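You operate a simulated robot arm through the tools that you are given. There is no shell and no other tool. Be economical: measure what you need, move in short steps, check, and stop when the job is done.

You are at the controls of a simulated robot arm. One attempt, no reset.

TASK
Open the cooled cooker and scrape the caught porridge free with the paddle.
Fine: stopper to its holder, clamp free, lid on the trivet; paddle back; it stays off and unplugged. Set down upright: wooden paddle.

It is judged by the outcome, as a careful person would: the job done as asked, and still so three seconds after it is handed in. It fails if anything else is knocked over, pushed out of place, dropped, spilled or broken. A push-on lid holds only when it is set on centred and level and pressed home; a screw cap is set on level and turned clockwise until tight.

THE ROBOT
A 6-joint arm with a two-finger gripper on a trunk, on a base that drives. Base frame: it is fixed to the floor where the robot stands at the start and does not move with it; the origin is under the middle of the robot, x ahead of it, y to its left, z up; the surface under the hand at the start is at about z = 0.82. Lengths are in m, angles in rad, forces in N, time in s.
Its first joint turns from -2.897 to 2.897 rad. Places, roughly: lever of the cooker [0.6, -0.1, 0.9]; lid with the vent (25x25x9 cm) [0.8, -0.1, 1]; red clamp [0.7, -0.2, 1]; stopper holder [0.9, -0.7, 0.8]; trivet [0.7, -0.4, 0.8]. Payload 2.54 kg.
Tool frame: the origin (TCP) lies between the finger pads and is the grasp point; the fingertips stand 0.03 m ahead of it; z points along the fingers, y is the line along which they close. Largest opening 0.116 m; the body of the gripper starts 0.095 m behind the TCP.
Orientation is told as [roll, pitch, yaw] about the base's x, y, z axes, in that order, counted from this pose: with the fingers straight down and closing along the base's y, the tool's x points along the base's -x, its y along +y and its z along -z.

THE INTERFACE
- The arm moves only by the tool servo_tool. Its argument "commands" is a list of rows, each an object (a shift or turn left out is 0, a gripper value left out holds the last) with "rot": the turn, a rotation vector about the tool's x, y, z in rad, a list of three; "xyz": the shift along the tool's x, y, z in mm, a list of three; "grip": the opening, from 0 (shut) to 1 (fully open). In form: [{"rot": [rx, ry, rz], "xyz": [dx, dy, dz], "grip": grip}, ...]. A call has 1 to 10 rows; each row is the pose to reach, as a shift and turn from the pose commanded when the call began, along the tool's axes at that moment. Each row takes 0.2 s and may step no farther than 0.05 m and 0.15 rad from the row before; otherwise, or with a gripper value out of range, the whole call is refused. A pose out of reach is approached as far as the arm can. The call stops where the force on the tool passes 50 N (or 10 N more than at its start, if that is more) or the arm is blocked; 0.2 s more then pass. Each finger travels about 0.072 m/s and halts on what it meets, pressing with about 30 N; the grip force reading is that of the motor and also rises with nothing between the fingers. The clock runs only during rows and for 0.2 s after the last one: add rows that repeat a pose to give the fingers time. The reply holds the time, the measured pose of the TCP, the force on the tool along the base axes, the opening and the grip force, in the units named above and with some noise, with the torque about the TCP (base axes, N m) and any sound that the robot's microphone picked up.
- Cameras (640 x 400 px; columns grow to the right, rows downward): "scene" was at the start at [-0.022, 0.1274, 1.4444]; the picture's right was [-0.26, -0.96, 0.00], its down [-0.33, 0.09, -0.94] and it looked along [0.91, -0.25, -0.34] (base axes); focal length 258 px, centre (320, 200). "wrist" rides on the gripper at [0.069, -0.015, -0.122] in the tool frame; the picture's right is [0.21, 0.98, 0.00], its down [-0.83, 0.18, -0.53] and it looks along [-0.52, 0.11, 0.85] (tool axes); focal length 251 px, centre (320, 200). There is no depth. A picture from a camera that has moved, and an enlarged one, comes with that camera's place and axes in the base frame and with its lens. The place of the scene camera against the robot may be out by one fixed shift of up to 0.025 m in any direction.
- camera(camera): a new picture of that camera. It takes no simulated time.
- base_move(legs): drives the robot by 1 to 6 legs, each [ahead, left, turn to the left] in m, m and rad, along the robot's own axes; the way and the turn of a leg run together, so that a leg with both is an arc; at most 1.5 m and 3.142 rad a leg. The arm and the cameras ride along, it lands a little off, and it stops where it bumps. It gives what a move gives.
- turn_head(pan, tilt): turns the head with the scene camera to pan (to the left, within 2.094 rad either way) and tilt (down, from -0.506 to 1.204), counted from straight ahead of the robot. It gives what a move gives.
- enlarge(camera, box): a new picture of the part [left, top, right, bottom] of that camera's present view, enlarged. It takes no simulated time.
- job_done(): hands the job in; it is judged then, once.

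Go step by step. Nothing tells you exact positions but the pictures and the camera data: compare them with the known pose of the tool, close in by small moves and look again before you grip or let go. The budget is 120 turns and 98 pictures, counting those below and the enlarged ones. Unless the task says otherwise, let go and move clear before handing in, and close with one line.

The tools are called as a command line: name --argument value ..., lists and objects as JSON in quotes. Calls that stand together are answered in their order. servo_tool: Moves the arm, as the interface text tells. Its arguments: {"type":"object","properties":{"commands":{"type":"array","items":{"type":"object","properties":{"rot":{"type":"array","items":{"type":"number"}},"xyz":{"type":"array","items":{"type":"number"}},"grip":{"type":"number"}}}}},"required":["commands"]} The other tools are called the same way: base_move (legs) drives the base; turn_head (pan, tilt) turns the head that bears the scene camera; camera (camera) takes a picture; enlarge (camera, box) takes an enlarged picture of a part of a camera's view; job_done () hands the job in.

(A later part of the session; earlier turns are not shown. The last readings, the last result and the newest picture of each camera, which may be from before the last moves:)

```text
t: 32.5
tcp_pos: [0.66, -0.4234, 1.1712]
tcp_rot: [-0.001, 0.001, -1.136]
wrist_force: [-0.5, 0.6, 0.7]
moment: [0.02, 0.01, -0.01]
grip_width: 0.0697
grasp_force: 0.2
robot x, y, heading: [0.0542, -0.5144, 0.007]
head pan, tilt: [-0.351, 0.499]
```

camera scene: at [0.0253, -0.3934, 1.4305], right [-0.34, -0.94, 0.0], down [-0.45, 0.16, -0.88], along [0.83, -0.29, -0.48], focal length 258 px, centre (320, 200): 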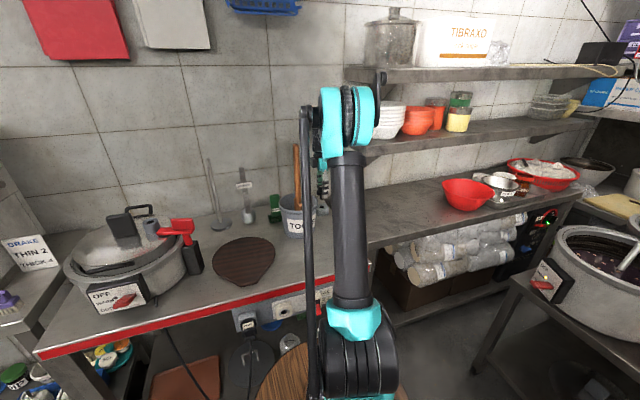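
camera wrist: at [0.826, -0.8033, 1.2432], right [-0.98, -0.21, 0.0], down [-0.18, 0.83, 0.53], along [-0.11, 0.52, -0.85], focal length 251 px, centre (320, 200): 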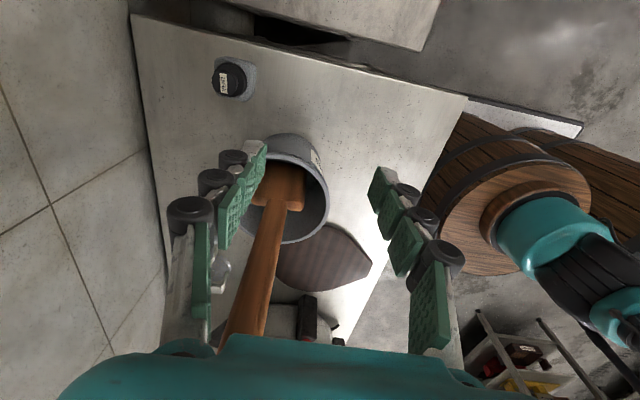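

servo_tool --commands '[{"rot": [0, 0, 0.1], "xyz": [29, 30, 0]}, {"rot": [0, 0, 0.2], "xyz": [57, 60, 0]}, {"rot": [0, 0, 0.3], "xyz": [86, 91, 0]}, {"rot": [0, 0, 0.4], "xyz": [114, 121, 0]}, {"rot": [0, 0, 0.434], "xyz": [143, 151, 20]}, {"rot": [0, 0, 0.434], "xyz": [143, 151, 40]}]'

camera --camera "wrist"

enlarge --camera "scene" --box '[130, 160, 250, 290]'

```text
t: 33.9
tcp_pos: [0.7377, -0.2322, 1.1326]
tcp_rot: [-0.001, 0.0, -1.566]
wrist_force: [-1.3, -0.6, 0.8]
moment: [0.0, -0.03, 0.02]
grip_width: 0.0698
grasp_force: 0.2
robot x, y, heading: [0.0527, -0.5113, 0.012]
head pan, tilt: [-0.351, 0.499]
```

```text
56 pictures are left
camera wrist: at [0.7228, -0.1623, 1.2544], right [0.98, 0.22, 0.0], down [0.18, -0.83, 0.53], along [0.12, -0.52, -0.85], focal length 251 px, centre (320, 200)
```

wrist: 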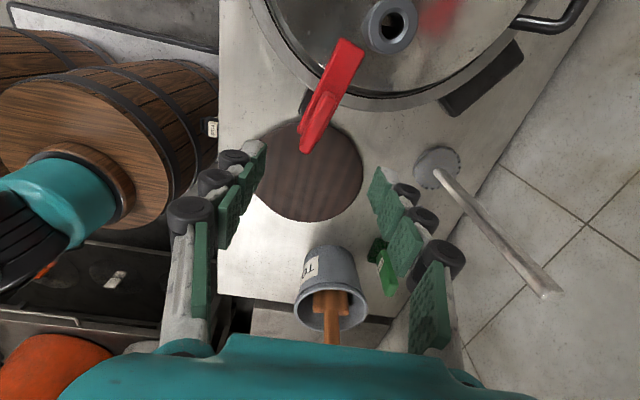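

```text
3.08 times, centred on (190, 225) of scene
camera zoom: at [0.025, -0.3934, 1.4305], right [-0.34, -0.94, 0.0], down [-0.45, 0.16, -0.88], along [0.83, -0.29, -0.48], focal length 793 px, centre (720, 123)
```

zoom: 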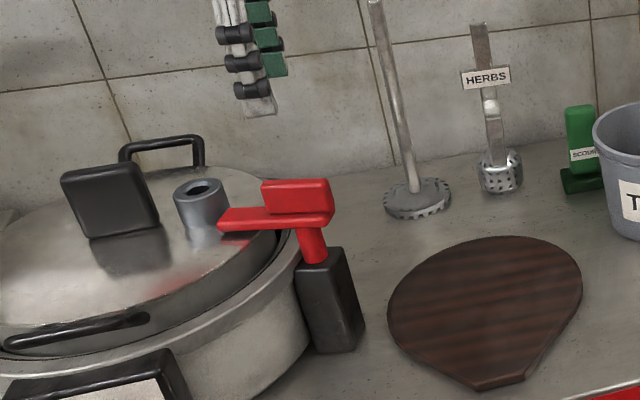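

enlarge --camera "wrist" --box '[260, 20, 420, 170]'

```text
2.67 times, centred on (340, 95) of wrist
camera zoom: at [0.7228, -0.1623, 1.2544], right [0.98, 0.22, 0.0], down [0.18, -0.83, 0.53], along [0.12, -0.52, -0.85], focal length 670 px, centre (267, 480)
```

zoom: 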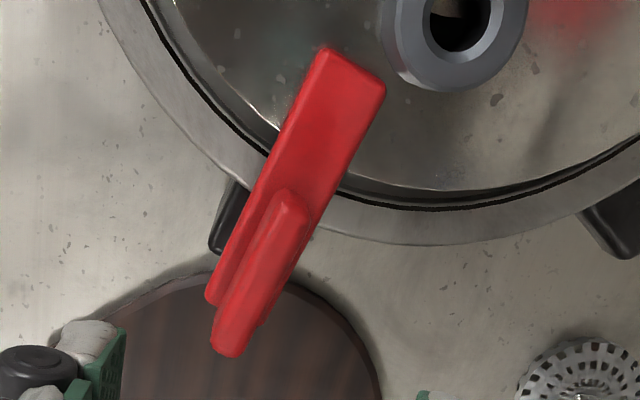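

The lug runs about 0.2 rad off the y axis, centred at (0.736,-0.226), top at z≈1.01. I turn 0.2 rad, lower over it and check.

servo_tool --commands '[{"rot": [0, 0, 0.1], "xyz": [2, -2, 40]}, {"rot": [0, 0, 0.2], "xyz": [2, -2, 80]}, {"rot": [0, 0, 0.2], "xyz": [2, -2, 108]}]'

camera --camera "wrist"

enlarge --camera "scene" --box '[130, 180, 250, 290]'

```text
t: 34.7
tcp_pos: [0.7359, -0.2284, 1.0261]
tcp_rot: [-0.001, 0.0, -1.768]
wrist_force: [-0.8, -0.3, -0.5]
moment: [0.01, -0.04, -0.02]
grip_width: 0.0699
grasp_force: 0.0
robot x, y, heading: [0.0576, -0.5122, 0.008]
head pan, tilt: [-0.351, 0.499]
```

```text
53 pictures are left
camera wrist: at [0.7335, -0.1583, 1.1478], right [1.0, 0.02, 0.0], down [0.02, -0.85, 0.53], along [0.01, -0.53, -0.85], focal length 251 px, centre (320, 200)
```

wrist: 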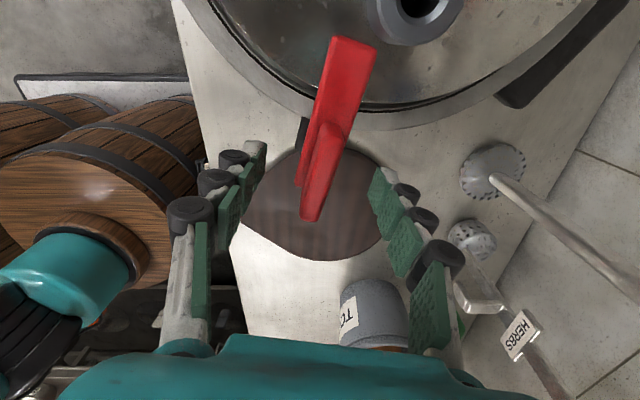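

```text
3.64 times, centred on (190, 235) of scene
camera zoom: at [0.0251, -0.3933, 1.4305], right [-0.34, -0.94, 0.0], down [-0.45, 0.16, -0.88], along [0.83, -0.29, -0.48], focal length 938 px, centre (793, 73)
```

zoom: 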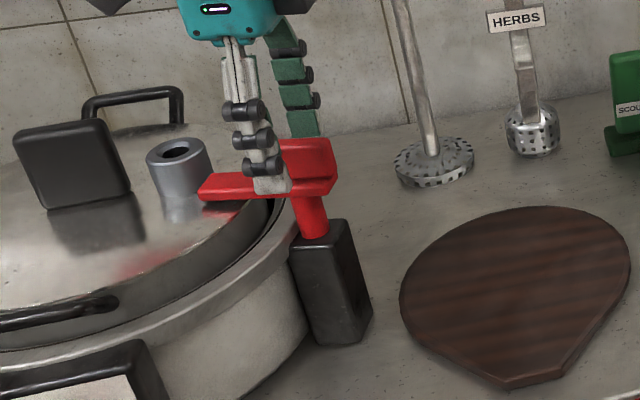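

servo_tool --commands '[{"xyz": [-7, 0, 5], "grip": 0.4}, {"xyz": [-7, 0, 5], "grip": 0.2}, {"xyz": [-7, 0, 5], "grip": 0.05}, {"xyz": [-7, 0, 5], "grip": 0.05}, {"xyz": [-7, 0, 5], "grip": 0.05}]'

enlarge --camera "wrist" --box '[220, 20, 420, 250]'

```text
t: 35.9
tcp_pos: [0.7338, -0.2354, 1.022]
tcp_rot: [0.001, 0.001, -1.768]
wrist_force: [-8.2, -1.5, 0.1]
moment: [-0.05, 0.21, 0.03]
grip_width: 0.0136
grasp_force: 30.0
robot x, y, heading: [0.0516, -0.5104, 0.011]
head pan, tilt: [-0.351, 0.499]
```

```text
1.74 times, centred on (320, 135) of wrist
camera zoom: at [0.7326, -0.1645, 1.1425], right [1.0, 0.02, 0.0], down [0.02, -0.85, 0.53], along [0.01, -0.53, -0.85], focal length 437 px, centre (320, 313)
```

zoom: 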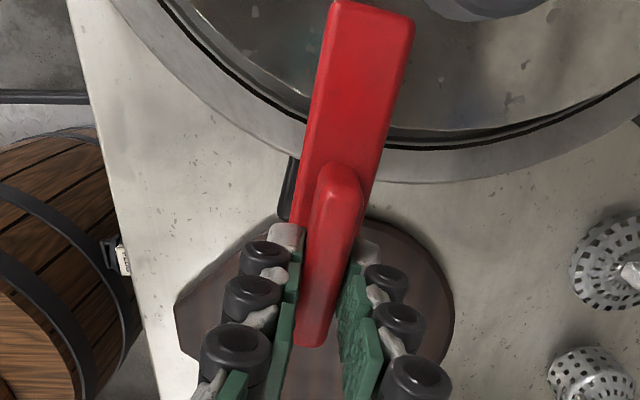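

Lug gripped (14 mm). I twist counter-clockwise a little and check the force.

servo_tool --commands '[{"rot": [0, 0, -0.1]}, {"rot": [0, 0, -0.2]}, {"rot": [0, 0, -0.3]}]'

enlarge --camera "wrist" --box '[220, 20, 420, 250]'

```text
t: 36.7
tcp_pos: [0.7355, -0.2355, 1.0206]
tcp_rot: [0.002, 0.0, -1.467]
wrist_force: [14.9, -6.3, 30.1]
moment: [-0.17, -0.42, -0.03]
grip_width: 0.0137
grasp_force: 30.2
robot x, y, heading: [0.0519, -0.5078, 0.007]
head pan, tilt: [-0.351, 0.499]
```

```text
1.74 times, centred on (320, 135) of wrist
camera zoom: at [0.7126, -0.168, 1.1418], right [0.95, 0.31, 0.0], down [0.26, -0.8, 0.53], along [0.17, -0.51, -0.85], focal length 437 px, centre (320, 313)
```

zoom: 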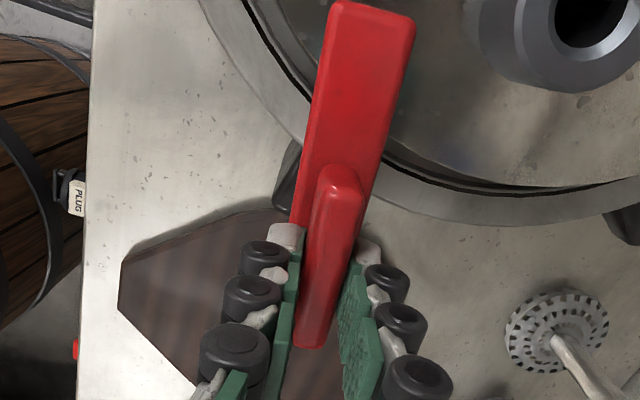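

The bar follows. There is 30 N upward, so I ease up a few millimetres while turning on.

servo_tool --commands '[{"rot": [0, 0, -0.05], "xyz": [0, 0, -2]}, {"rot": [0, 0, -0.15], "xyz": [0, 0, -3]}, {"rot": [0, 0, -0.25], "xyz": [0, 0, -3]}]'

```text
t: 37.5
tcp_pos: [0.7339, -0.2345, 1.0206]
tcp_rot: [-0.002, -0.001, -1.214]
wrist_force: [4.0, -3.9, 0.2]
moment: [0.19, 0.01, -0.04]
grip_width: 0.0136
grasp_force: 29.9
robot x, y, heading: [0.0519, -0.5125, 0.01]
head pan, tilt: [-0.351, 0.499]
```

servo_tool --commands '[{"rot": [0, 0, -0.12]}, {"rot": [0, 0, -0.24]}, {"rot": [0, 0, -0.36]}, {"rot": [0, 0, -0.48]}, {"rot": [0, 0, -0.6]}]'

servo_tool --commands '[{"rot": [0, 0, -0.12]}, {"rot": [0, 0, -0.24]}, {"rot": [0, 0, -0.36]}, {"rot": [0, 0, -0.48]}, {"rot": [0, 0, -0.6]}]'

camera --camera "wrist"

camera --camera "scene"

```text
t: 38.7
tcp_pos: [0.7334, -0.2338, 1.0207]
tcp_rot: [0.001, -0.002, -0.615]
wrist_force: [3.2, 14.4, 0.5]
moment: [0.49, 0.01, -0.13]
grip_width: 0.0136
grasp_force: 29.9
robot x, y, heading: [0.0525, -0.5133, 0.006]
head pan, tilt: [-0.351, 0.499]
```

```text
t: 39.9
tcp_pos: [0.7351, -0.2339, 1.0215]
tcp_rot: [0.0, -0.002, -0.016]
wrist_force: [19.3, 22.1, 17.2]
moment: [0.67, -0.48, -1.06]
grip_width: 0.0193
grasp_force: 30.0
robot x, y, heading: [0.0549, -0.5141, 0.009]
head pan, tilt: [-0.351, 0.499]
```

```text
49 pictures are left
camera wrist: at [0.6646, -0.2478, 1.1425], right [-0.2, 0.98, 0.0], down [0.83, 0.17, 0.53], along [0.52, 0.11, -0.84], focal length 251 px, centre (320, 200)
```

wrist: 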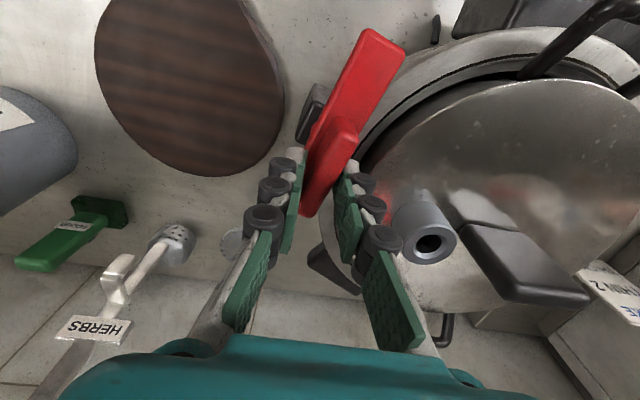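

```text
48 pictures are left
camera scene: at [0.0255, -0.3925, 1.4304], right [-0.34, -0.94, 0.0], down [-0.45, 0.16, -0.88], along [0.83, -0.29, -0.48], focal length 258 px, centre (320, 200)
```

scene: 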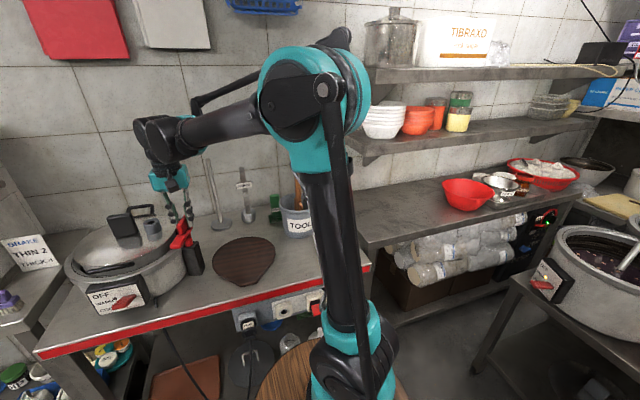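

The bar has swung to its stop, clear of the lid. I let go and rise.

servo_tool --commands '[{"rot": [0, 0, 0.1], "grip": 0.3}, {"rot": [0, 0, 0.1], "grip": 0.5}, {"rot": [0, 0, 0.1], "xyz": [0, 0, -5], "grip": 0.5}, {"rot": [0, 0, 0.1], "xyz": [0, 0, -50]}, {"rot": [0, 0, 0.1], "xyz": [0, 0, -100]}]'

camera --camera "wrist"

enlarge --camera "scene" --box '[60, 190, 220, 320]'

```text
t: 41.1
tcp_pos: [0.7344, -0.2385, 1.1177]
tcp_rot: [0.0, -0.001, -0.116]
wrist_force: [0.1, -0.2, 0.5]
moment: [0.0, -0.01, 0.0]
grip_width: 0.0579
grasp_force: 0.0
robot x, y, heading: [0.0538, -0.5108, 0.008]
head pan, tilt: [-0.351, 0.499]
```

```text
47 pictures are left
camera wrist: at [0.6629, -0.2453, 1.24], right [-0.1, 1.0, 0.0], down [0.84, 0.08, 0.53], along [0.53, 0.05, -0.85], focal length 251 px, centre (320, 200)
```

wrist: 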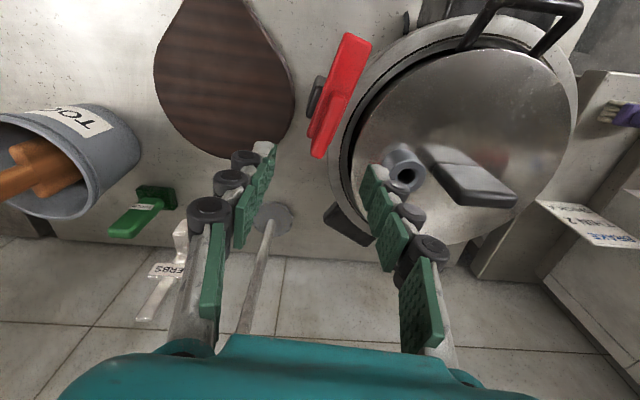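

```text
3.08 times, centred on (140, 255) of scene
camera zoom: at [0.0253, -0.3933, 1.4305], right [-0.34, -0.94, 0.0], down [-0.45, 0.16, -0.88], along [0.83, -0.29, -0.48], focal length 793 px, centre (874, 31)
```

zoom: 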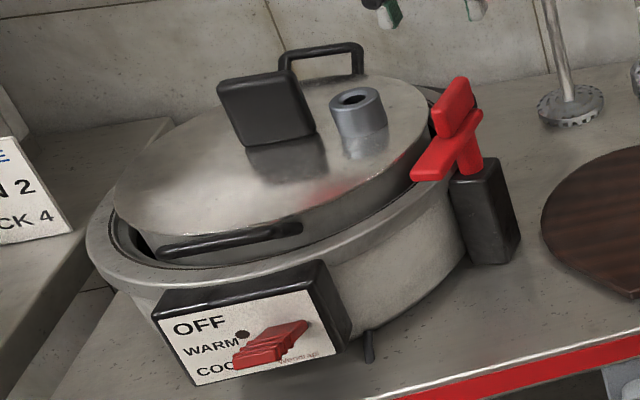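

The clamp is free. Next the lid: I turn the gripper to close along x and move over the black block handle near (0.77,-0.08).

servo_tool --commands '[{"rot": [0, 0, 0.15], "xyz": [-2, 16, -30]}, {"rot": [0, 0, 0.3], "xyz": [-4, 32, -40]}, {"rot": [0, 0, 0.45], "xyz": [-6, 48, -40]}, {"rot": [0, 0, 0.6], "xyz": [-8, 64, -40]}, {"rot": [0, 0, 0.75], "xyz": [-10, 80, -40]}, {"rot": [0, 0, 0.9], "xyz": [-11, 96, -40]}, {"rot": [0, 0, 1.05], "xyz": [-13, 112, -40]}, {"rot": [0, 0, 1.2], "xyz": [-14, 128, -40]}, {"rot": [0, 0, 1.35], "xyz": [-16, 144, -40]}, {"rot": [0, 0, 1.45], "xyz": [-17, 161, -40]}]'

camera --camera "wrist"

enlarge --camera "scene" --box '[60, 150, 220, 290]'

```text
t: 43.3
tcp_pos: [0.769, -0.0765, 1.1598]
tcp_rot: [-0.001, 0.0, -1.571]
wrist_force: [0.5, 1.0, -1.1]
moment: [0.05, -0.03, 0.0]
grip_width: 0.058
grasp_force: 0.1
robot x, y, heading: [0.0507, -0.5155, 0.011]
head pan, tilt: [-0.351, 0.499]
```

```text
45 pictures are left
camera wrist: at [0.7541, -0.007, 1.2826], right [0.98, 0.22, 0.0], down [0.18, -0.83, 0.53], along [0.12, -0.52, -0.85], focal length 251 px, centre (320, 200)
```

wrist: 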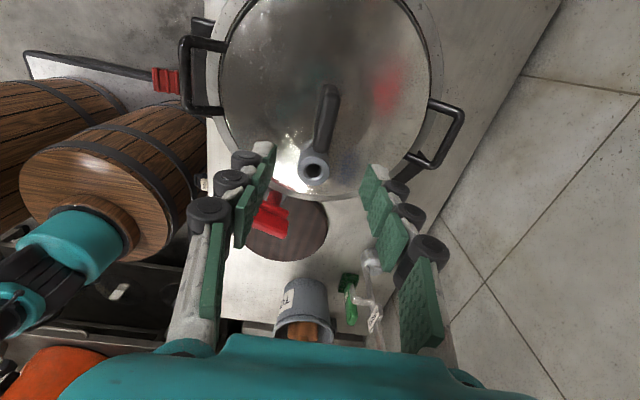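

```text
2.86 times, centred on (140, 220) of scene
camera zoom: at [0.0251, -0.3935, 1.4305], right [-0.34, -0.94, 0.0], down [-0.45, 0.16, -0.88], along [0.83, -0.29, -0.48], focal length 737 px, centre (834, 143)
```

zoom: 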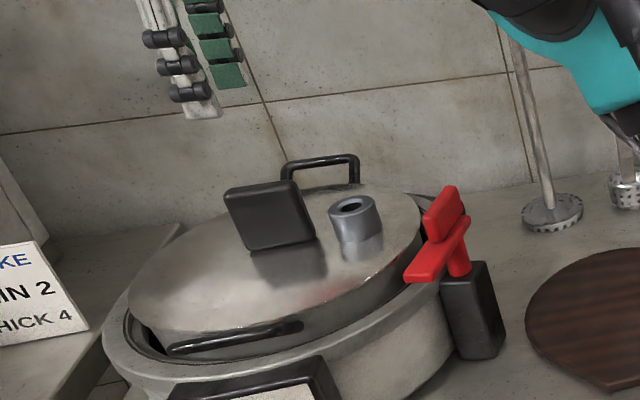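

I lower over the block handle (about (0.777,-0.072)) and check before closing.

servo_tool --commands '[{"xyz": [5, 8, 40]}, {"xyz": [5, 8, 80]}, {"xyz": [5, 8, 110]}]'

camera --camera "wrist"

enlarge --camera "scene" --box '[60, 170, 200, 290]'

```text
t: 44.1
tcp_pos: [0.778, -0.072, 1.0471]
tcp_rot: [0.0, 0.0, -1.567]
wrist_force: [-1.0, 0.0, 0.3]
moment: [0.0, 0.0, 0.0]
grip_width: 0.0581
grasp_force: 0.0
robot x, y, heading: [0.05, -0.5174, 0.006]
head pan, tilt: [-0.351, 0.499]
```

```text
43 pictures are left
camera wrist: at [0.7621, -0.0026, 1.1692], right [0.98, 0.22, 0.0], down [0.18, -0.83, 0.53], along [0.12, -0.52, -0.85], focal length 251 px, centre (320, 200)
```

wrist: 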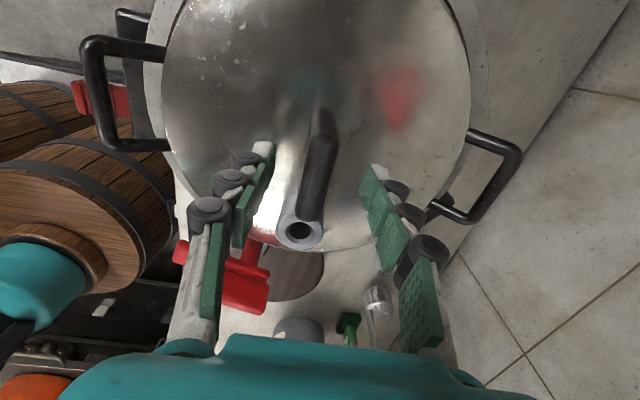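

```text
3.33 times, centred on (130, 230) of scene
camera zoom: at [0.0251, -0.3933, 1.4305], right [-0.34, -0.94, 0.0], down [-0.45, 0.16, -0.88], along [0.83, -0.29, -0.48], focal length 860 px, centre (953, 100)
```

zoom: 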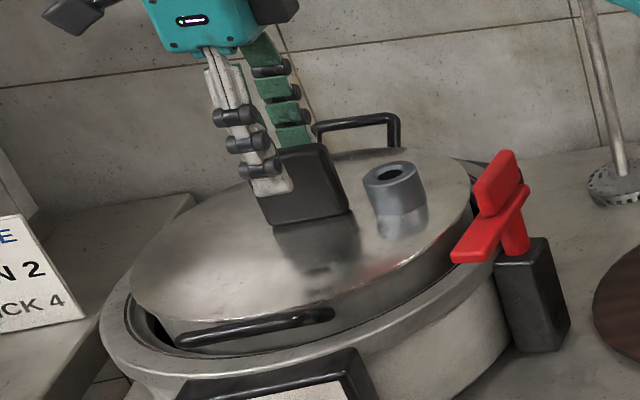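

Aligned; I turn 0.1 rad to match the block, lower 25 mm and close.

servo_tool --commands '[{"rot": [0, 0, -0.1], "xyz": [-5, 0, 13]}, {"rot": [0, 0, -0.1], "xyz": [-5, 0, 25]}, {"rot": [0, 0, -0.1], "xyz": [-5, 0, 25], "grip": 0.3}, {"rot": [0, 0, -0.1], "xyz": [-5, 0, 25], "grip": 0.05}, {"rot": [0, 0, -0.1], "xyz": [-5, 0, 25], "grip": 0.02}, {"rot": [0, 0, -0.1], "xyz": [-5, 0, 25], "grip": 0.0}]'

camera --camera "wrist"

```text
t: 45.5
tcp_pos: [0.7775, -0.0772, 1.0236]
tcp_rot: [0.001, 0.001, -1.466]
wrist_force: [-6.6, -1.7, -0.3]
moment: [0.01, 0.17, 0.06]
grip_width: 0.0174
grasp_force: 30.8
robot x, y, heading: [0.0511, -0.5114, 0.011]
head pan, tilt: [-0.351, 0.499]
```

```text
41 pictures are left
camera wrist: at [0.7553, -0.0092, 1.1455], right [0.95, 0.31, 0.0], down [0.27, -0.8, 0.53], along [0.17, -0.51, -0.85], focal length 251 px, centre (320, 200)
```

wrist: 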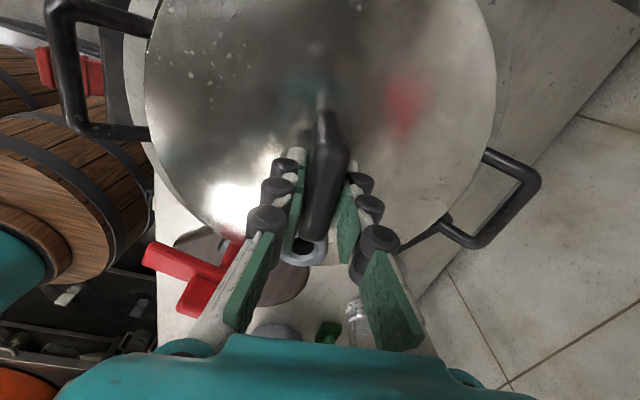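

Gripped the block. I lift gently.

servo_tool --commands '[{"xyz": [0, 0, -5]}, {"xyz": [0, 0, -12]}, {"xyz": [0, 0, -20]}, {"xyz": [0, 0, -30]}]'

enlarge --camera "scene" --box '[60, 150, 240, 310]'

```text
t: 46.5
tcp_pos: [0.7772, -0.0767, 1.0553]
tcp_rot: [0.001, -0.001, -1.469]
wrist_force: [-0.5, -0.2, -2.9]
moment: [-0.04, 0.0, 0.0]
grip_width: 0.0172
grasp_force: 29.9
robot x, y, heading: [0.0528, -0.5153, 0.003]
head pan, tilt: [-0.351, 0.499]
```

```text
2.50 times, centred on (150, 230) of scene
camera zoom: at [0.0253, -0.3932, 1.4305], right [-0.34, -0.94, 0.0], down [-0.45, 0.16, -0.88], along [0.83, -0.29, -0.48], focal length 645 px, centre (745, 125)
```

zoom: 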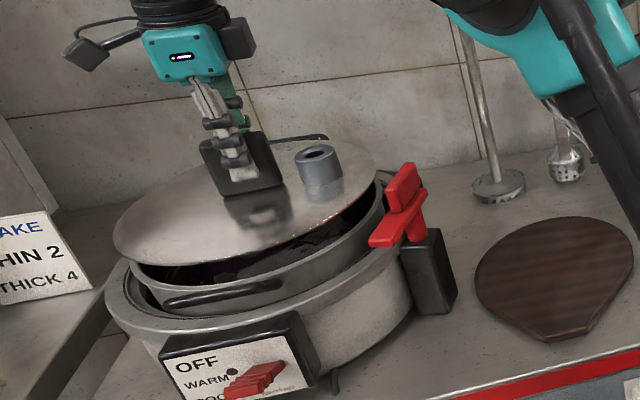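

The lid comes away freely and hangs level. I raise it and carry it over the trivet.

servo_tool --commands '[{"xyz": [0, 0, -40]}, {"xyz": [0, 0, -80]}, {"xyz": [0, 0, -115]}, {"xyz": [-46, -12, -120]}, {"xyz": [-92, -24, -120]}, {"xyz": [-138, -37, -120]}, {"xyz": [-184, -49, -120]}, {"xyz": [-230, -61, -120]}, {"xyz": [-276, -73, -120]}, {"xyz": [-321, -85, -120]}]'

camera --camera "wrist"

camera --camera "scene"

```text
t: 48.7
tcp_pos: [0.7277, -0.4003, 1.1723]
tcp_rot: [-0.001, 0.001, -1.464]
wrist_force: [-0.3, 0.1, -2.0]
moment: [0.0, 0.02, -0.01]
grip_width: 0.0173
grasp_force: 30.1
robot x, y, heading: [0.0555, -0.5132, 0.007]
head pan, tilt: [-0.351, 0.499]
```

```text
39 pictures are left
camera wrist: at [0.7055, -0.3332, 1.2942], right [0.95, 0.32, 0.0], down [0.27, -0.8, 0.53], along [0.17, -0.51, -0.85], focal length 251 px, centre (320, 200)
```

wrist: 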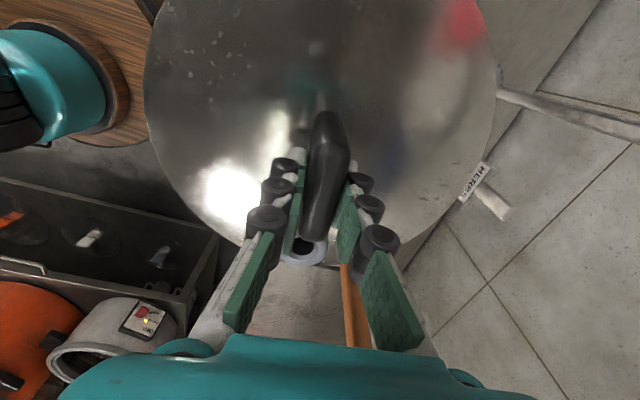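

```text
38 pictures are left
camera scene: at [0.0253, -0.3931, 1.4305], right [-0.33, -0.94, 0.0], down [-0.45, 0.16, -0.88], along [0.83, -0.29, -0.48], focal length 258 px, centre (320, 200)
```

scene: 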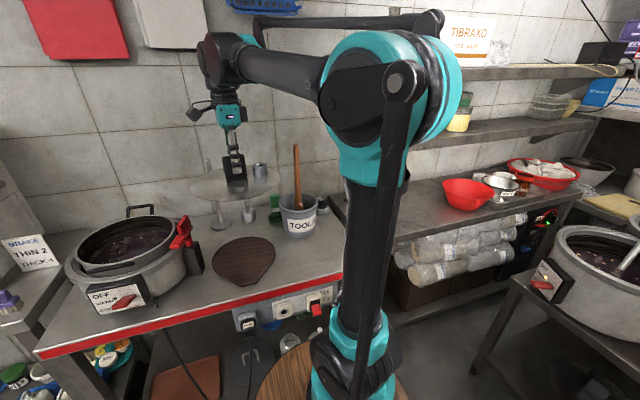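

Lid centre is about at the tool. I lower it, keeping clear of the clamp post, and check at z≈1.03.

servo_tool --commands '[{"xyz": [-4, 0, 40]}, {"xyz": [-4, 0, 80]}, {"xyz": [-4, 0, 120]}, {"xyz": [-4, 0, 145]}]'

enlarge --camera "scene" --box '[120, 130, 340, 310]'

camera --camera "wrist"

```text
t: 49.7
tcp_pos: [0.728, -0.4052, 1.0303]
tcp_rot: [0.0, 0.0, -1.469]
wrist_force: [0.0, -0.4, -2.1]
moment: [0.04, 0.02, 0.02]
grip_width: 0.0173
grasp_force: 30.0
robot x, y, heading: [0.0545, -0.5162, 0.008]
head pan, tilt: [-0.351, 0.499]
```

```text
2.22 times, centred on (230, 220) of scene
camera zoom: at [0.0252, -0.3934, 1.4305], right [-0.34, -0.94, 0.0], down [-0.45, 0.16, -0.88], along [0.83, -0.29, -0.48], focal length 573 px, centre (520, 156)
```

zoom: 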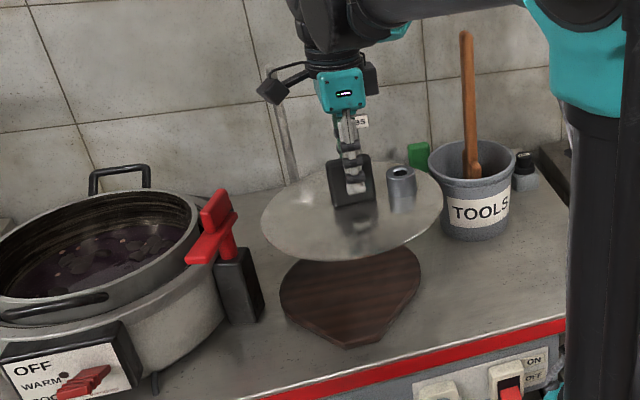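

```text
36 pictures are left
camera wrist: at [0.7056, -0.3391, 1.152], right [0.95, 0.31, 0.0], down [0.27, -0.8, 0.53], along [0.17, -0.51, -0.85], focal length 251 px, centre (320, 200)
```

wrist: 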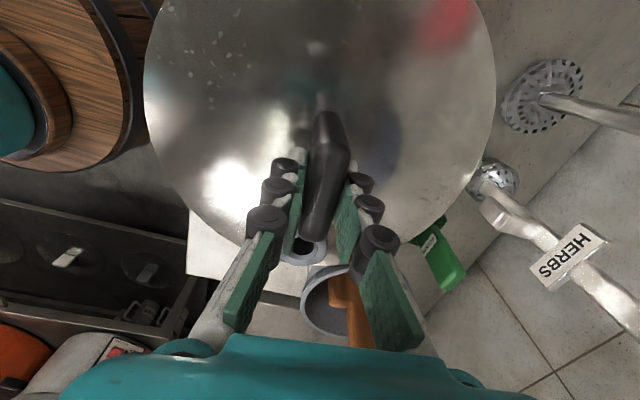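

servo_tool --commands '[{"xyz": [5, 0, 35]}, {"xyz": [5, 0, 65]}, {"xyz": [5, 0, 85]}]'

enlarge --camera "scene" --box '[120, 130, 340, 310]'

```text
t: 50.5
tcp_pos: [0.7266, -0.4034, 0.943]
tcp_rot: [-0.001, 0.001, -1.467]
wrist_force: [-0.4, 0.8, -2.0]
moment: [0.0, -0.01, 0.0]
grip_width: 0.0173
grasp_force: 30.2
robot x, y, heading: [0.052, -0.5137, 0.009]
head pan, tilt: [-0.351, 0.499]
```

```text
2.22 times, centred on (230, 220) of scene
camera zoom: at [0.0252, -0.3934, 1.4305], right [-0.34, -0.94, 0.0], down [-0.45, 0.16, -0.88], along [0.83, -0.29, -0.48], focal length 573 px, centre (520, 156)
```

zoom: 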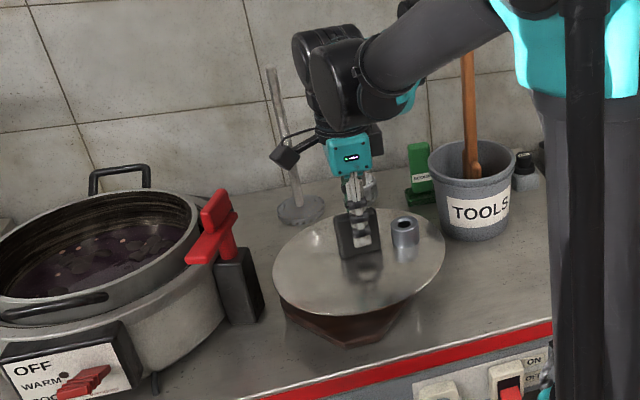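

servo_tool --commands '[{"xyz": [0, 0, 8]}, {"xyz": [0, 0, 14]}, {"xyz": [0, 0, 18]}, {"xyz": [0, 0, 21]}]'

servo_tool --commands '[{"xyz": [0, 0, 3]}, {"xyz": [0, 0, 6]}, {"xyz": [0, 0, 9]}]'

```text
t: 51.5
tcp_pos: [0.7261, -0.4028, 0.9252]
tcp_rot: [0.001, 0.001, -1.466]
wrist_force: [0.0, 0.4, -2.6]
moment: [-0.01, -0.01, 0.0]
grip_width: 0.0176
grasp_force: 30.2
robot x, y, heading: [0.0558, -0.5102, 0.008]
head pan, tilt: [-0.351, 0.499]
```

```text
t: 52.3
tcp_pos: [0.7249, -0.4043, 0.9153]
tcp_rot: [-0.001, 0.0, -1.469]
wrist_force: [-0.3, -0.7, -1.6]
moment: [-0.01, 0.0, 0.0]
grip_width: 0.0173
grasp_force: 30.2
robot x, y, heading: [0.0516, -0.5147, 0.005]
head pan, tilt: [-0.351, 0.499]
```

servo_tool --commands '[{"xyz": [0, 0, 3]}, {"xyz": [0, 0, 6]}, {"xyz": [0, 0, 9]}, {"xyz": [0, 0, 12]}]'

enlarge --camera "scene" --box '[180, 190, 300, 290]'

```text
t: 53.3
tcp_pos: [0.7251, -0.4039, 0.9032]
tcp_rot: [0.001, 0.001, -1.467]
wrist_force: [0.4, 0.9, -2.1]
moment: [0.01, -0.02, -0.02]
grip_width: 0.0177
grasp_force: 30.2
robot x, y, heading: [0.0532, -0.5167, 0.005]
head pan, tilt: [-0.351, 0.499]
```

```text
4.00 times, centred on (240, 240) of scene
camera zoom: at [0.0252, -0.3934, 1.4305], right [-0.34, -0.94, 0.0], down [-0.45, 0.16, -0.88], along [0.83, -0.29, -0.48], focal length 1031 px, centre (640, 40)
```

zoom: 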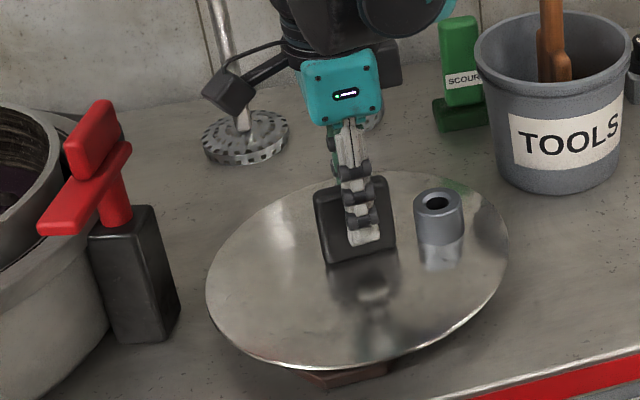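

servo_tool --commands '[{"xyz": [0, 0, 3]}, {"xyz": [0, 0, 6]}, {"xyz": [0, 0, 9]}]'

servo_tool --commands '[{"xyz": [0, 0, 2]}, {"xyz": [0, 0, 4]}, {"xyz": [0, 0, 6]}]'

enlarge --camera "scene" --box '[180, 190, 300, 290]'

```text
t: 54.1
tcp_pos: [0.7251, -0.405, 0.8947]
tcp_rot: [0.001, 0.0, -1.468]
wrist_force: [1.7, -2.3, 28.1]
moment: [-0.06, -0.01, 0.01]
grip_width: 0.0177
grasp_force: 29.7
robot x, y, heading: [0.0548, -0.5134, 0.011]
head pan, tilt: [-0.351, 0.499]
```

```text
t: 54.9
tcp_pos: [0.7241, -0.4031, 0.8888]
tcp_rot: [0.001, -0.001, -1.468]
wrist_force: [2.0, -0.8, 27.3]
moment: [-0.04, -0.09, -0.06]
grip_width: 0.0177
grasp_force: 29.4
robot x, y, heading: [0.0493, -0.5108, 0.009]
head pan, tilt: [-0.351, 0.499]
```

```text
4.00 times, centred on (240, 240) of scene
camera zoom: at [0.0245, -0.3936, 1.4305], right [-0.34, -0.94, 0.0], down [-0.45, 0.16, -0.88], along [0.83, -0.29, -0.48], focal length 1031 px, centre (640, 40)
```

zoom: 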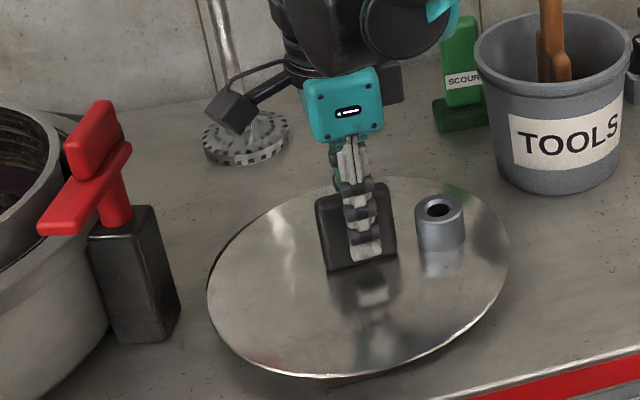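

The lid rests on the trivet. I let go and rise.

servo_tool --commands '[{"xyz": [0, 0, -4], "grip": 0.25}, {"xyz": [0, 0, -4], "grip": 0.5}, {"xyz": [0, 0, -4], "grip": 0.5}, {"xyz": [0, 0, -40]}, {"xyz": [0, 0, -85]}, {"xyz": [0, 0, -130]}, {"xyz": [0, 0, -175]}, {"xyz": [0, 0, -220]}, {"xyz": [0, 0, -265]}]'

camera --camera "scene"

camera --camera "wrist"

```text
t: 56.9
tcp_pos: [0.7264, -0.4012, 1.1554]
tcp_rot: [-0.001, 0.0, -1.467]
wrist_force: [1.0, 0.0, -0.1]
moment: [0.02, 0.03, -0.02]
grip_width: 0.058
grasp_force: 0.0
robot x, y, heading: [0.0542, -0.5116, 0.008]
head pan, tilt: [-0.351, 0.499]
```

```text
32 pictures are left
camera scene: at [0.0253, -0.3934, 1.4305], right [-0.34, -0.94, 0.0], down [-0.45, 0.16, -0.88], along [0.83, -0.29, -0.48], focal length 258 px, centre (320, 200)
```

scene: 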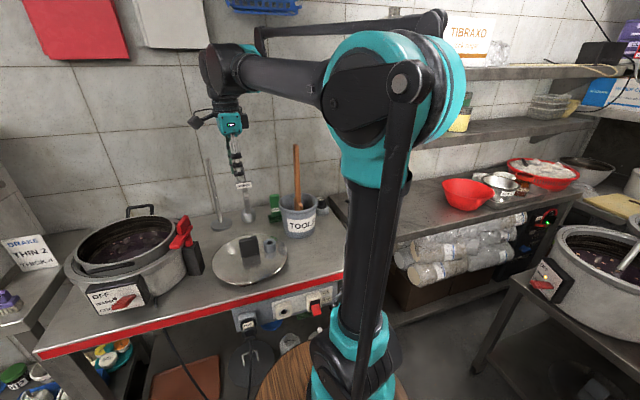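

```text
31 pictures are left
camera wrist: at [0.7031, -0.3341, 1.2764], right [0.95, 0.31, 0.0], down [0.27, -0.8, 0.53], along [0.17, -0.51, -0.85], focal length 251 px, centre (320, 200)
```

wrist: 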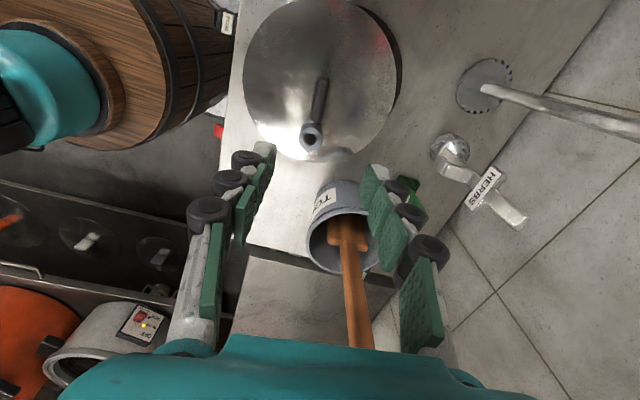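

Lid is safely on the trivet and the pot is open. Now the paddle: its handle stands up out of the bucket around (0.84,-0.6). I turn the gripper back and look from close by.

servo_tool --commands '[{"rot": [0, 0, -0.15], "xyz": [0, 0, -30]}, {"rot": [0, 0, -0.3], "xyz": [0, 0, -60]}, {"rot": [0, 0, -0.45], "xyz": [-23, 2, -65]}, {"rot": [0, 0, -0.6], "xyz": [-46, 4, -65]}, {"rot": [0, 0, -0.75], "xyz": [-69, 6, -65]}, {"rot": [0, 0, -0.9], "xyz": [-92, 8, -65]}, {"rot": [0, 0, -1.05], "xyz": [-115, 10, -65]}, {"rot": [0, 0, -1.2], "xyz": [-138, 11, -65]}, {"rot": [0, 0, -1.35], "xyz": [-160, 13, -65]}, {"rot": [0, 0, -1.467], "xyz": [-182, 15, -65]}]'

camera --camera "wrist"

enlarge --camera "scene" --box '[230, 110, 350, 250]'

```text
t: 59.1
tcp_pos: [0.7601, -0.5825, 1.221]
tcp_rot: [0.0, 0.0, 0.002]
wrist_force: [-0.9, -0.3, -0.2]
moment: [0.0, -0.02, -0.01]
grip_width: 0.0582
grasp_force: 0.1
robot x, y, heading: [0.0552, -0.5098, 0.008]
head pan, tilt: [-0.351, 0.499]
```

```text
30 pictures are left
camera wrist: at [0.691, -0.5959, 1.3428], right [-0.22, 0.98, 0.0], down [0.83, 0.18, 0.53], along [0.52, 0.12, -0.85], focal length 251 px, centre (320, 200)
```

wrist: 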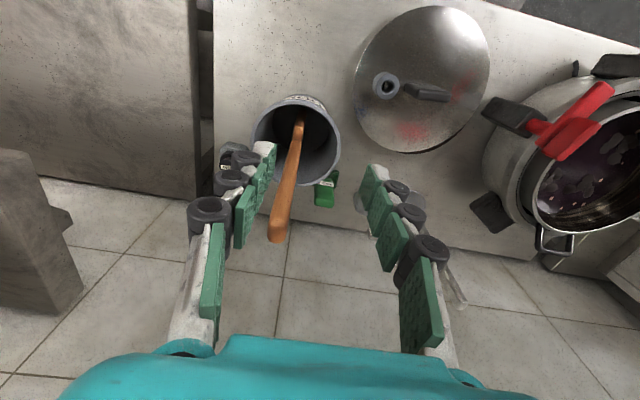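

```text
2.86 times, centred on (290, 180) of scene
camera zoom: at [0.0251, -0.3933, 1.4305], right [-0.34, -0.94, 0.0], down [-0.45, 0.16, -0.88], along [0.83, -0.29, -0.48], focal length 737 px, centre (406, 257)
```

zoom: 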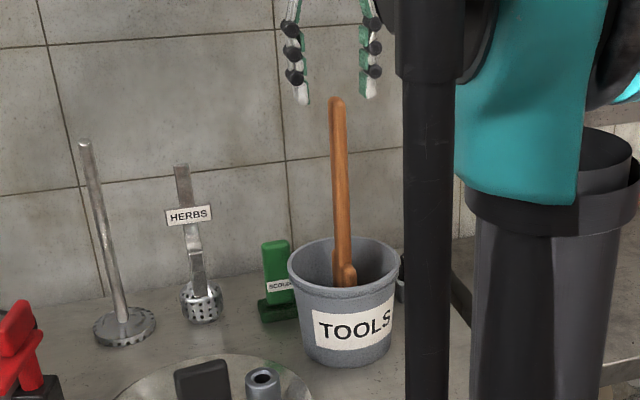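

Handle top is at about (0.848,-0.602,1.158), leaning slightly away from me. I go over it and check alignment.

servo_tool --commands '[{"xyz": [-40, -10, -5], "grip": 0.6}, {"xyz": [-80, -19, -5], "grip": 0.6}, {"xyz": [-84, -19, 20], "grip": 0.6}]'

camera --camera "wrist"

enlarge --camera "scene" --box '[230, 110, 350, 250]'

```text
t: 59.9
tcp_pos: [0.8422, -0.6014, 1.1974]
tcp_rot: [-0.001, 0.0, 0.001]
wrist_force: [0.7, 0.1, 0.6]
moment: [0.02, -0.01, 0.0]
grip_width: 0.0697
grasp_force: 0.1
robot x, y, heading: [0.0537, -0.5131, 0.003]
head pan, tilt: [-0.351, 0.499]
```

```text
28 pictures are left
camera wrist: at [0.7728, -0.617, 1.3203], right [-0.21, 0.98, 0.0], down [0.83, 0.18, 0.53], along [0.52, 0.11, -0.85], focal length 251 px, centre (320, 200)
```

wrist: 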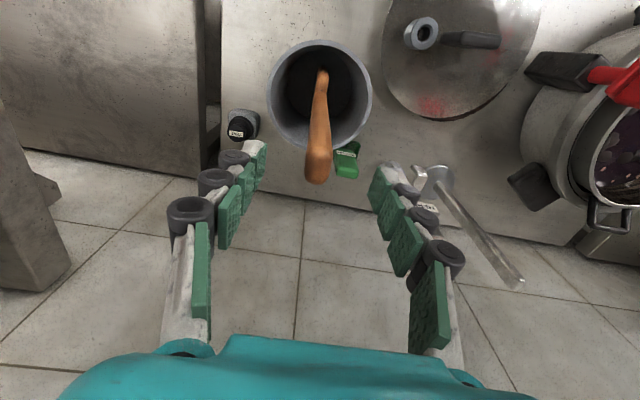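

```text
2.86 times, centred on (290, 180) of scene
camera zoom: at [0.0249, -0.3934, 1.4305], right [-0.34, -0.94, 0.0], down [-0.45, 0.16, -0.88], along [0.83, -0.29, -0.48], focal length 737 px, centre (406, 257)
```

zoom: 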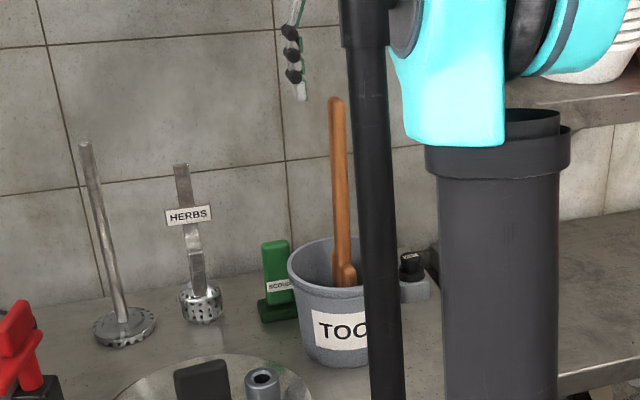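

Well centred. I descend along the handle and grip.

servo_tool --commands '[{"xyz": [-4, 0, 35]}, {"xyz": [0, 0, 70]}, {"xyz": [4, 0, 107]}, {"xyz": [4, 0, 107], "grip": 0.35}, {"xyz": [4, 0, 107], "grip": 0.15}, {"xyz": [4, 0, 107], "grip": 0.0}, {"xyz": [4, 0, 107], "grip": 0.0}]'

camera --camera "wrist"

```text
t: 61.5
tcp_pos: [0.8405, -0.6014, 1.0919]
tcp_rot: [-0.001, -0.001, 0.0]
wrist_force: [0.4, 0.0, 0.1]
moment: [0.0, -0.02, -0.01]
grip_width: 0.0174
grasp_force: 29.8
robot x, y, heading: [0.0519, -0.5147, 0.011]
head pan, tilt: [-0.351, 0.499]
```

```text
26 pictures are left
camera wrist: at [0.7708, -0.6153, 1.2143], right [-0.21, 0.98, 0.0], down [0.83, 0.18, 0.53], along [0.52, 0.11, -0.85], focal length 251 px, centre (320, 200)
```

wrist: 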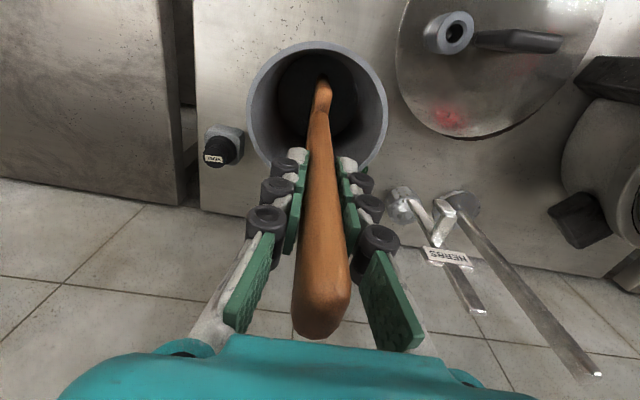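

Handle gripped. I lift the paddle straight out of the bucket.

servo_tool --commands '[{"xyz": [0, 0, -30]}, {"xyz": [0, 0, -65]}, {"xyz": [0, 0, -100]}, {"xyz": [0, 0, -135]}, {"xyz": [0, 0, -170]}]'

camera --camera "scene"

camera --camera "wrist"

```text
t: 62.7
tcp_pos: [0.8415, -0.6009, 1.2614]
tcp_rot: [0.0, 0.0, 0.001]
wrist_force: [0.0, -1.0, -1.1]
moment: [-0.02, 0.0, -0.01]
grip_width: 0.0172
grasp_force: 30.3
robot x, y, heading: [0.0537, -0.5132, 0.005]
head pan, tilt: [-0.351, 0.499]
```

```text
25 pictures are left
camera scene: at [0.0252, -0.3934, 1.4305], right [-0.34, -0.94, 0.0], down [-0.45, 0.16, -0.88], along [0.83, -0.29, -0.48], focal length 258 px, centre (320, 200)
```

scene: 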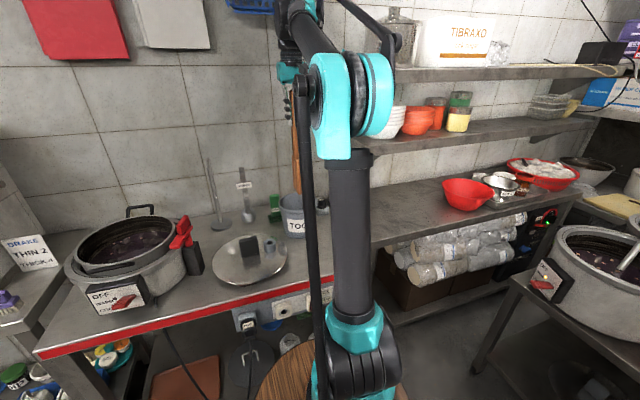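

```text
24 pictures are left
camera wrist: at [0.7723, -0.6165, 1.3825], right [-0.21, 0.98, 0.0], down [0.83, 0.18, 0.53], along [0.52, 0.11, -0.85], focal length 251 px, centre (320, 200)
```

wrist: 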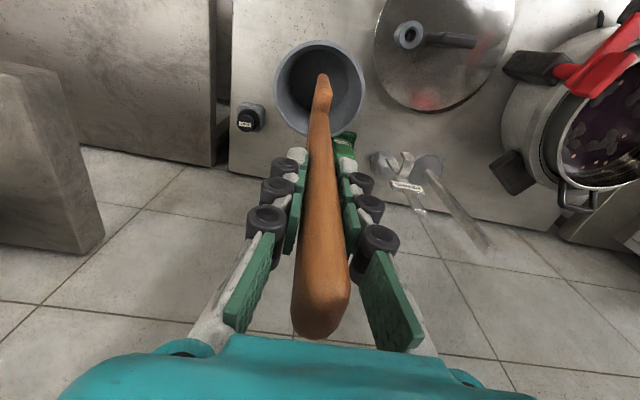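

The paddle is clear (tip at z≈1.0). I carry it a bit higher across to the pot, passing above the clamp.

servo_tool --commands '[{"xyz": [11, 30, -20]}, {"xyz": [22, 70, -35]}, {"xyz": [33, 115, -40]}, {"xyz": [44, 160, -40]}, {"xyz": [55, 205, -40]}, {"xyz": [66, 250, -40]}, {"xyz": [77, 295, -40]}, {"xyz": [88, 340, -40]}, {"xyz": [99, 385, -40]}, {"xyz": [105, 430, -40]}]'

camera --camera "wrist"

camera --camera "scene"

```text
t: 64.9
tcp_pos: [0.7346, -0.1746, 1.3055]
tcp_rot: [0.0, -0.001, -0.001]
wrist_force: [0.0, -0.5, -1.3]
moment: [0.07, -0.04, 0.01]
grip_width: 0.0171
grasp_force: 29.6
robot x, y, heading: [0.0527, -0.5164, 0.008]
head pan, tilt: [-0.351, 0.499]
```

```text
23 pictures are left
camera wrist: at [0.6645, -0.1895, 1.4266], right [-0.21, 0.98, 0.0], down [0.83, 0.18, 0.53], along [0.52, 0.11, -0.85], focal length 251 px, centre (320, 200)
```

wrist: 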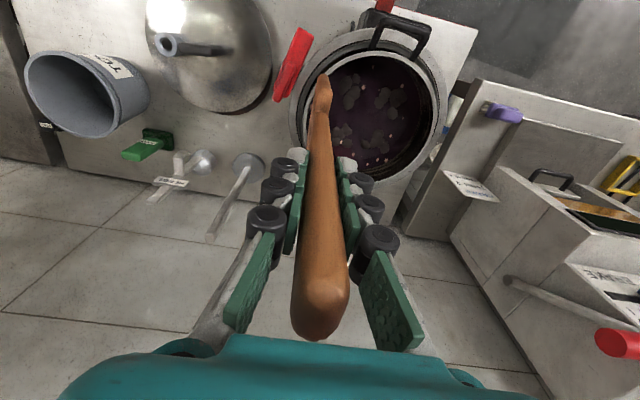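

```text
22 pictures are left
camera scene: at [0.0251, -0.3938, 1.4305], right [-0.34, -0.94, 0.0], down [-0.45, 0.16, -0.88], along [0.83, -0.3, -0.48], focal length 258 px, centre (320, 200)
```

scene: 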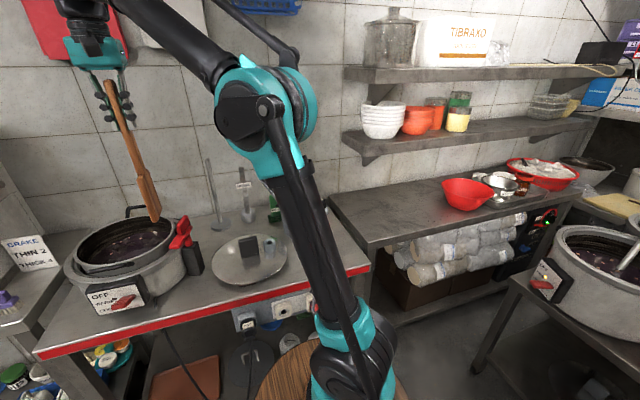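

enlarge --camera "wrist" --box '[280, 30, 460, 200]'

enlarge --camera "scene" --box '[50, 60, 230, 310]'

```text
2.35 times, centred on (370, 115) of wrist
camera zoom: at [0.6645, -0.1895, 1.4266], right [-0.21, 0.98, 0.0], down [0.83, 0.18, 0.53], along [0.52, 0.11, -0.85], focal length 592 px, centre (202, 400)
```

zoom: 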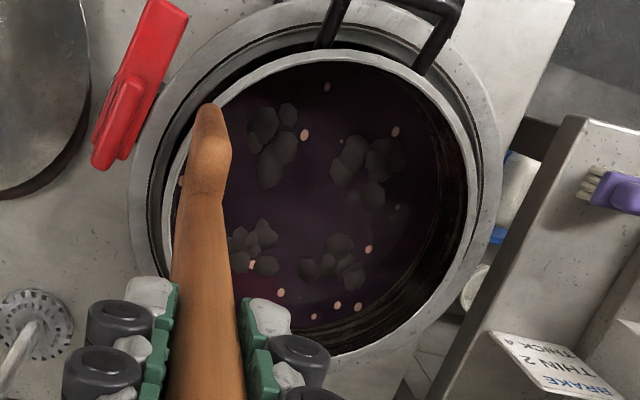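

```text
1.60 times, centred on (140, 185) of scene
camera zoom: at [0.0251, -0.3938, 1.4305], right [-0.34, -0.94, 0.0], down [-0.45, 0.16, -0.88], along [0.83, -0.3, -0.48], focal length 413 px, centre (608, 224)
```

zoom: 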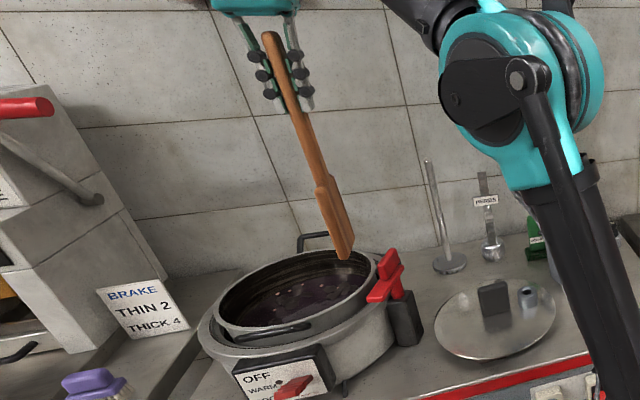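

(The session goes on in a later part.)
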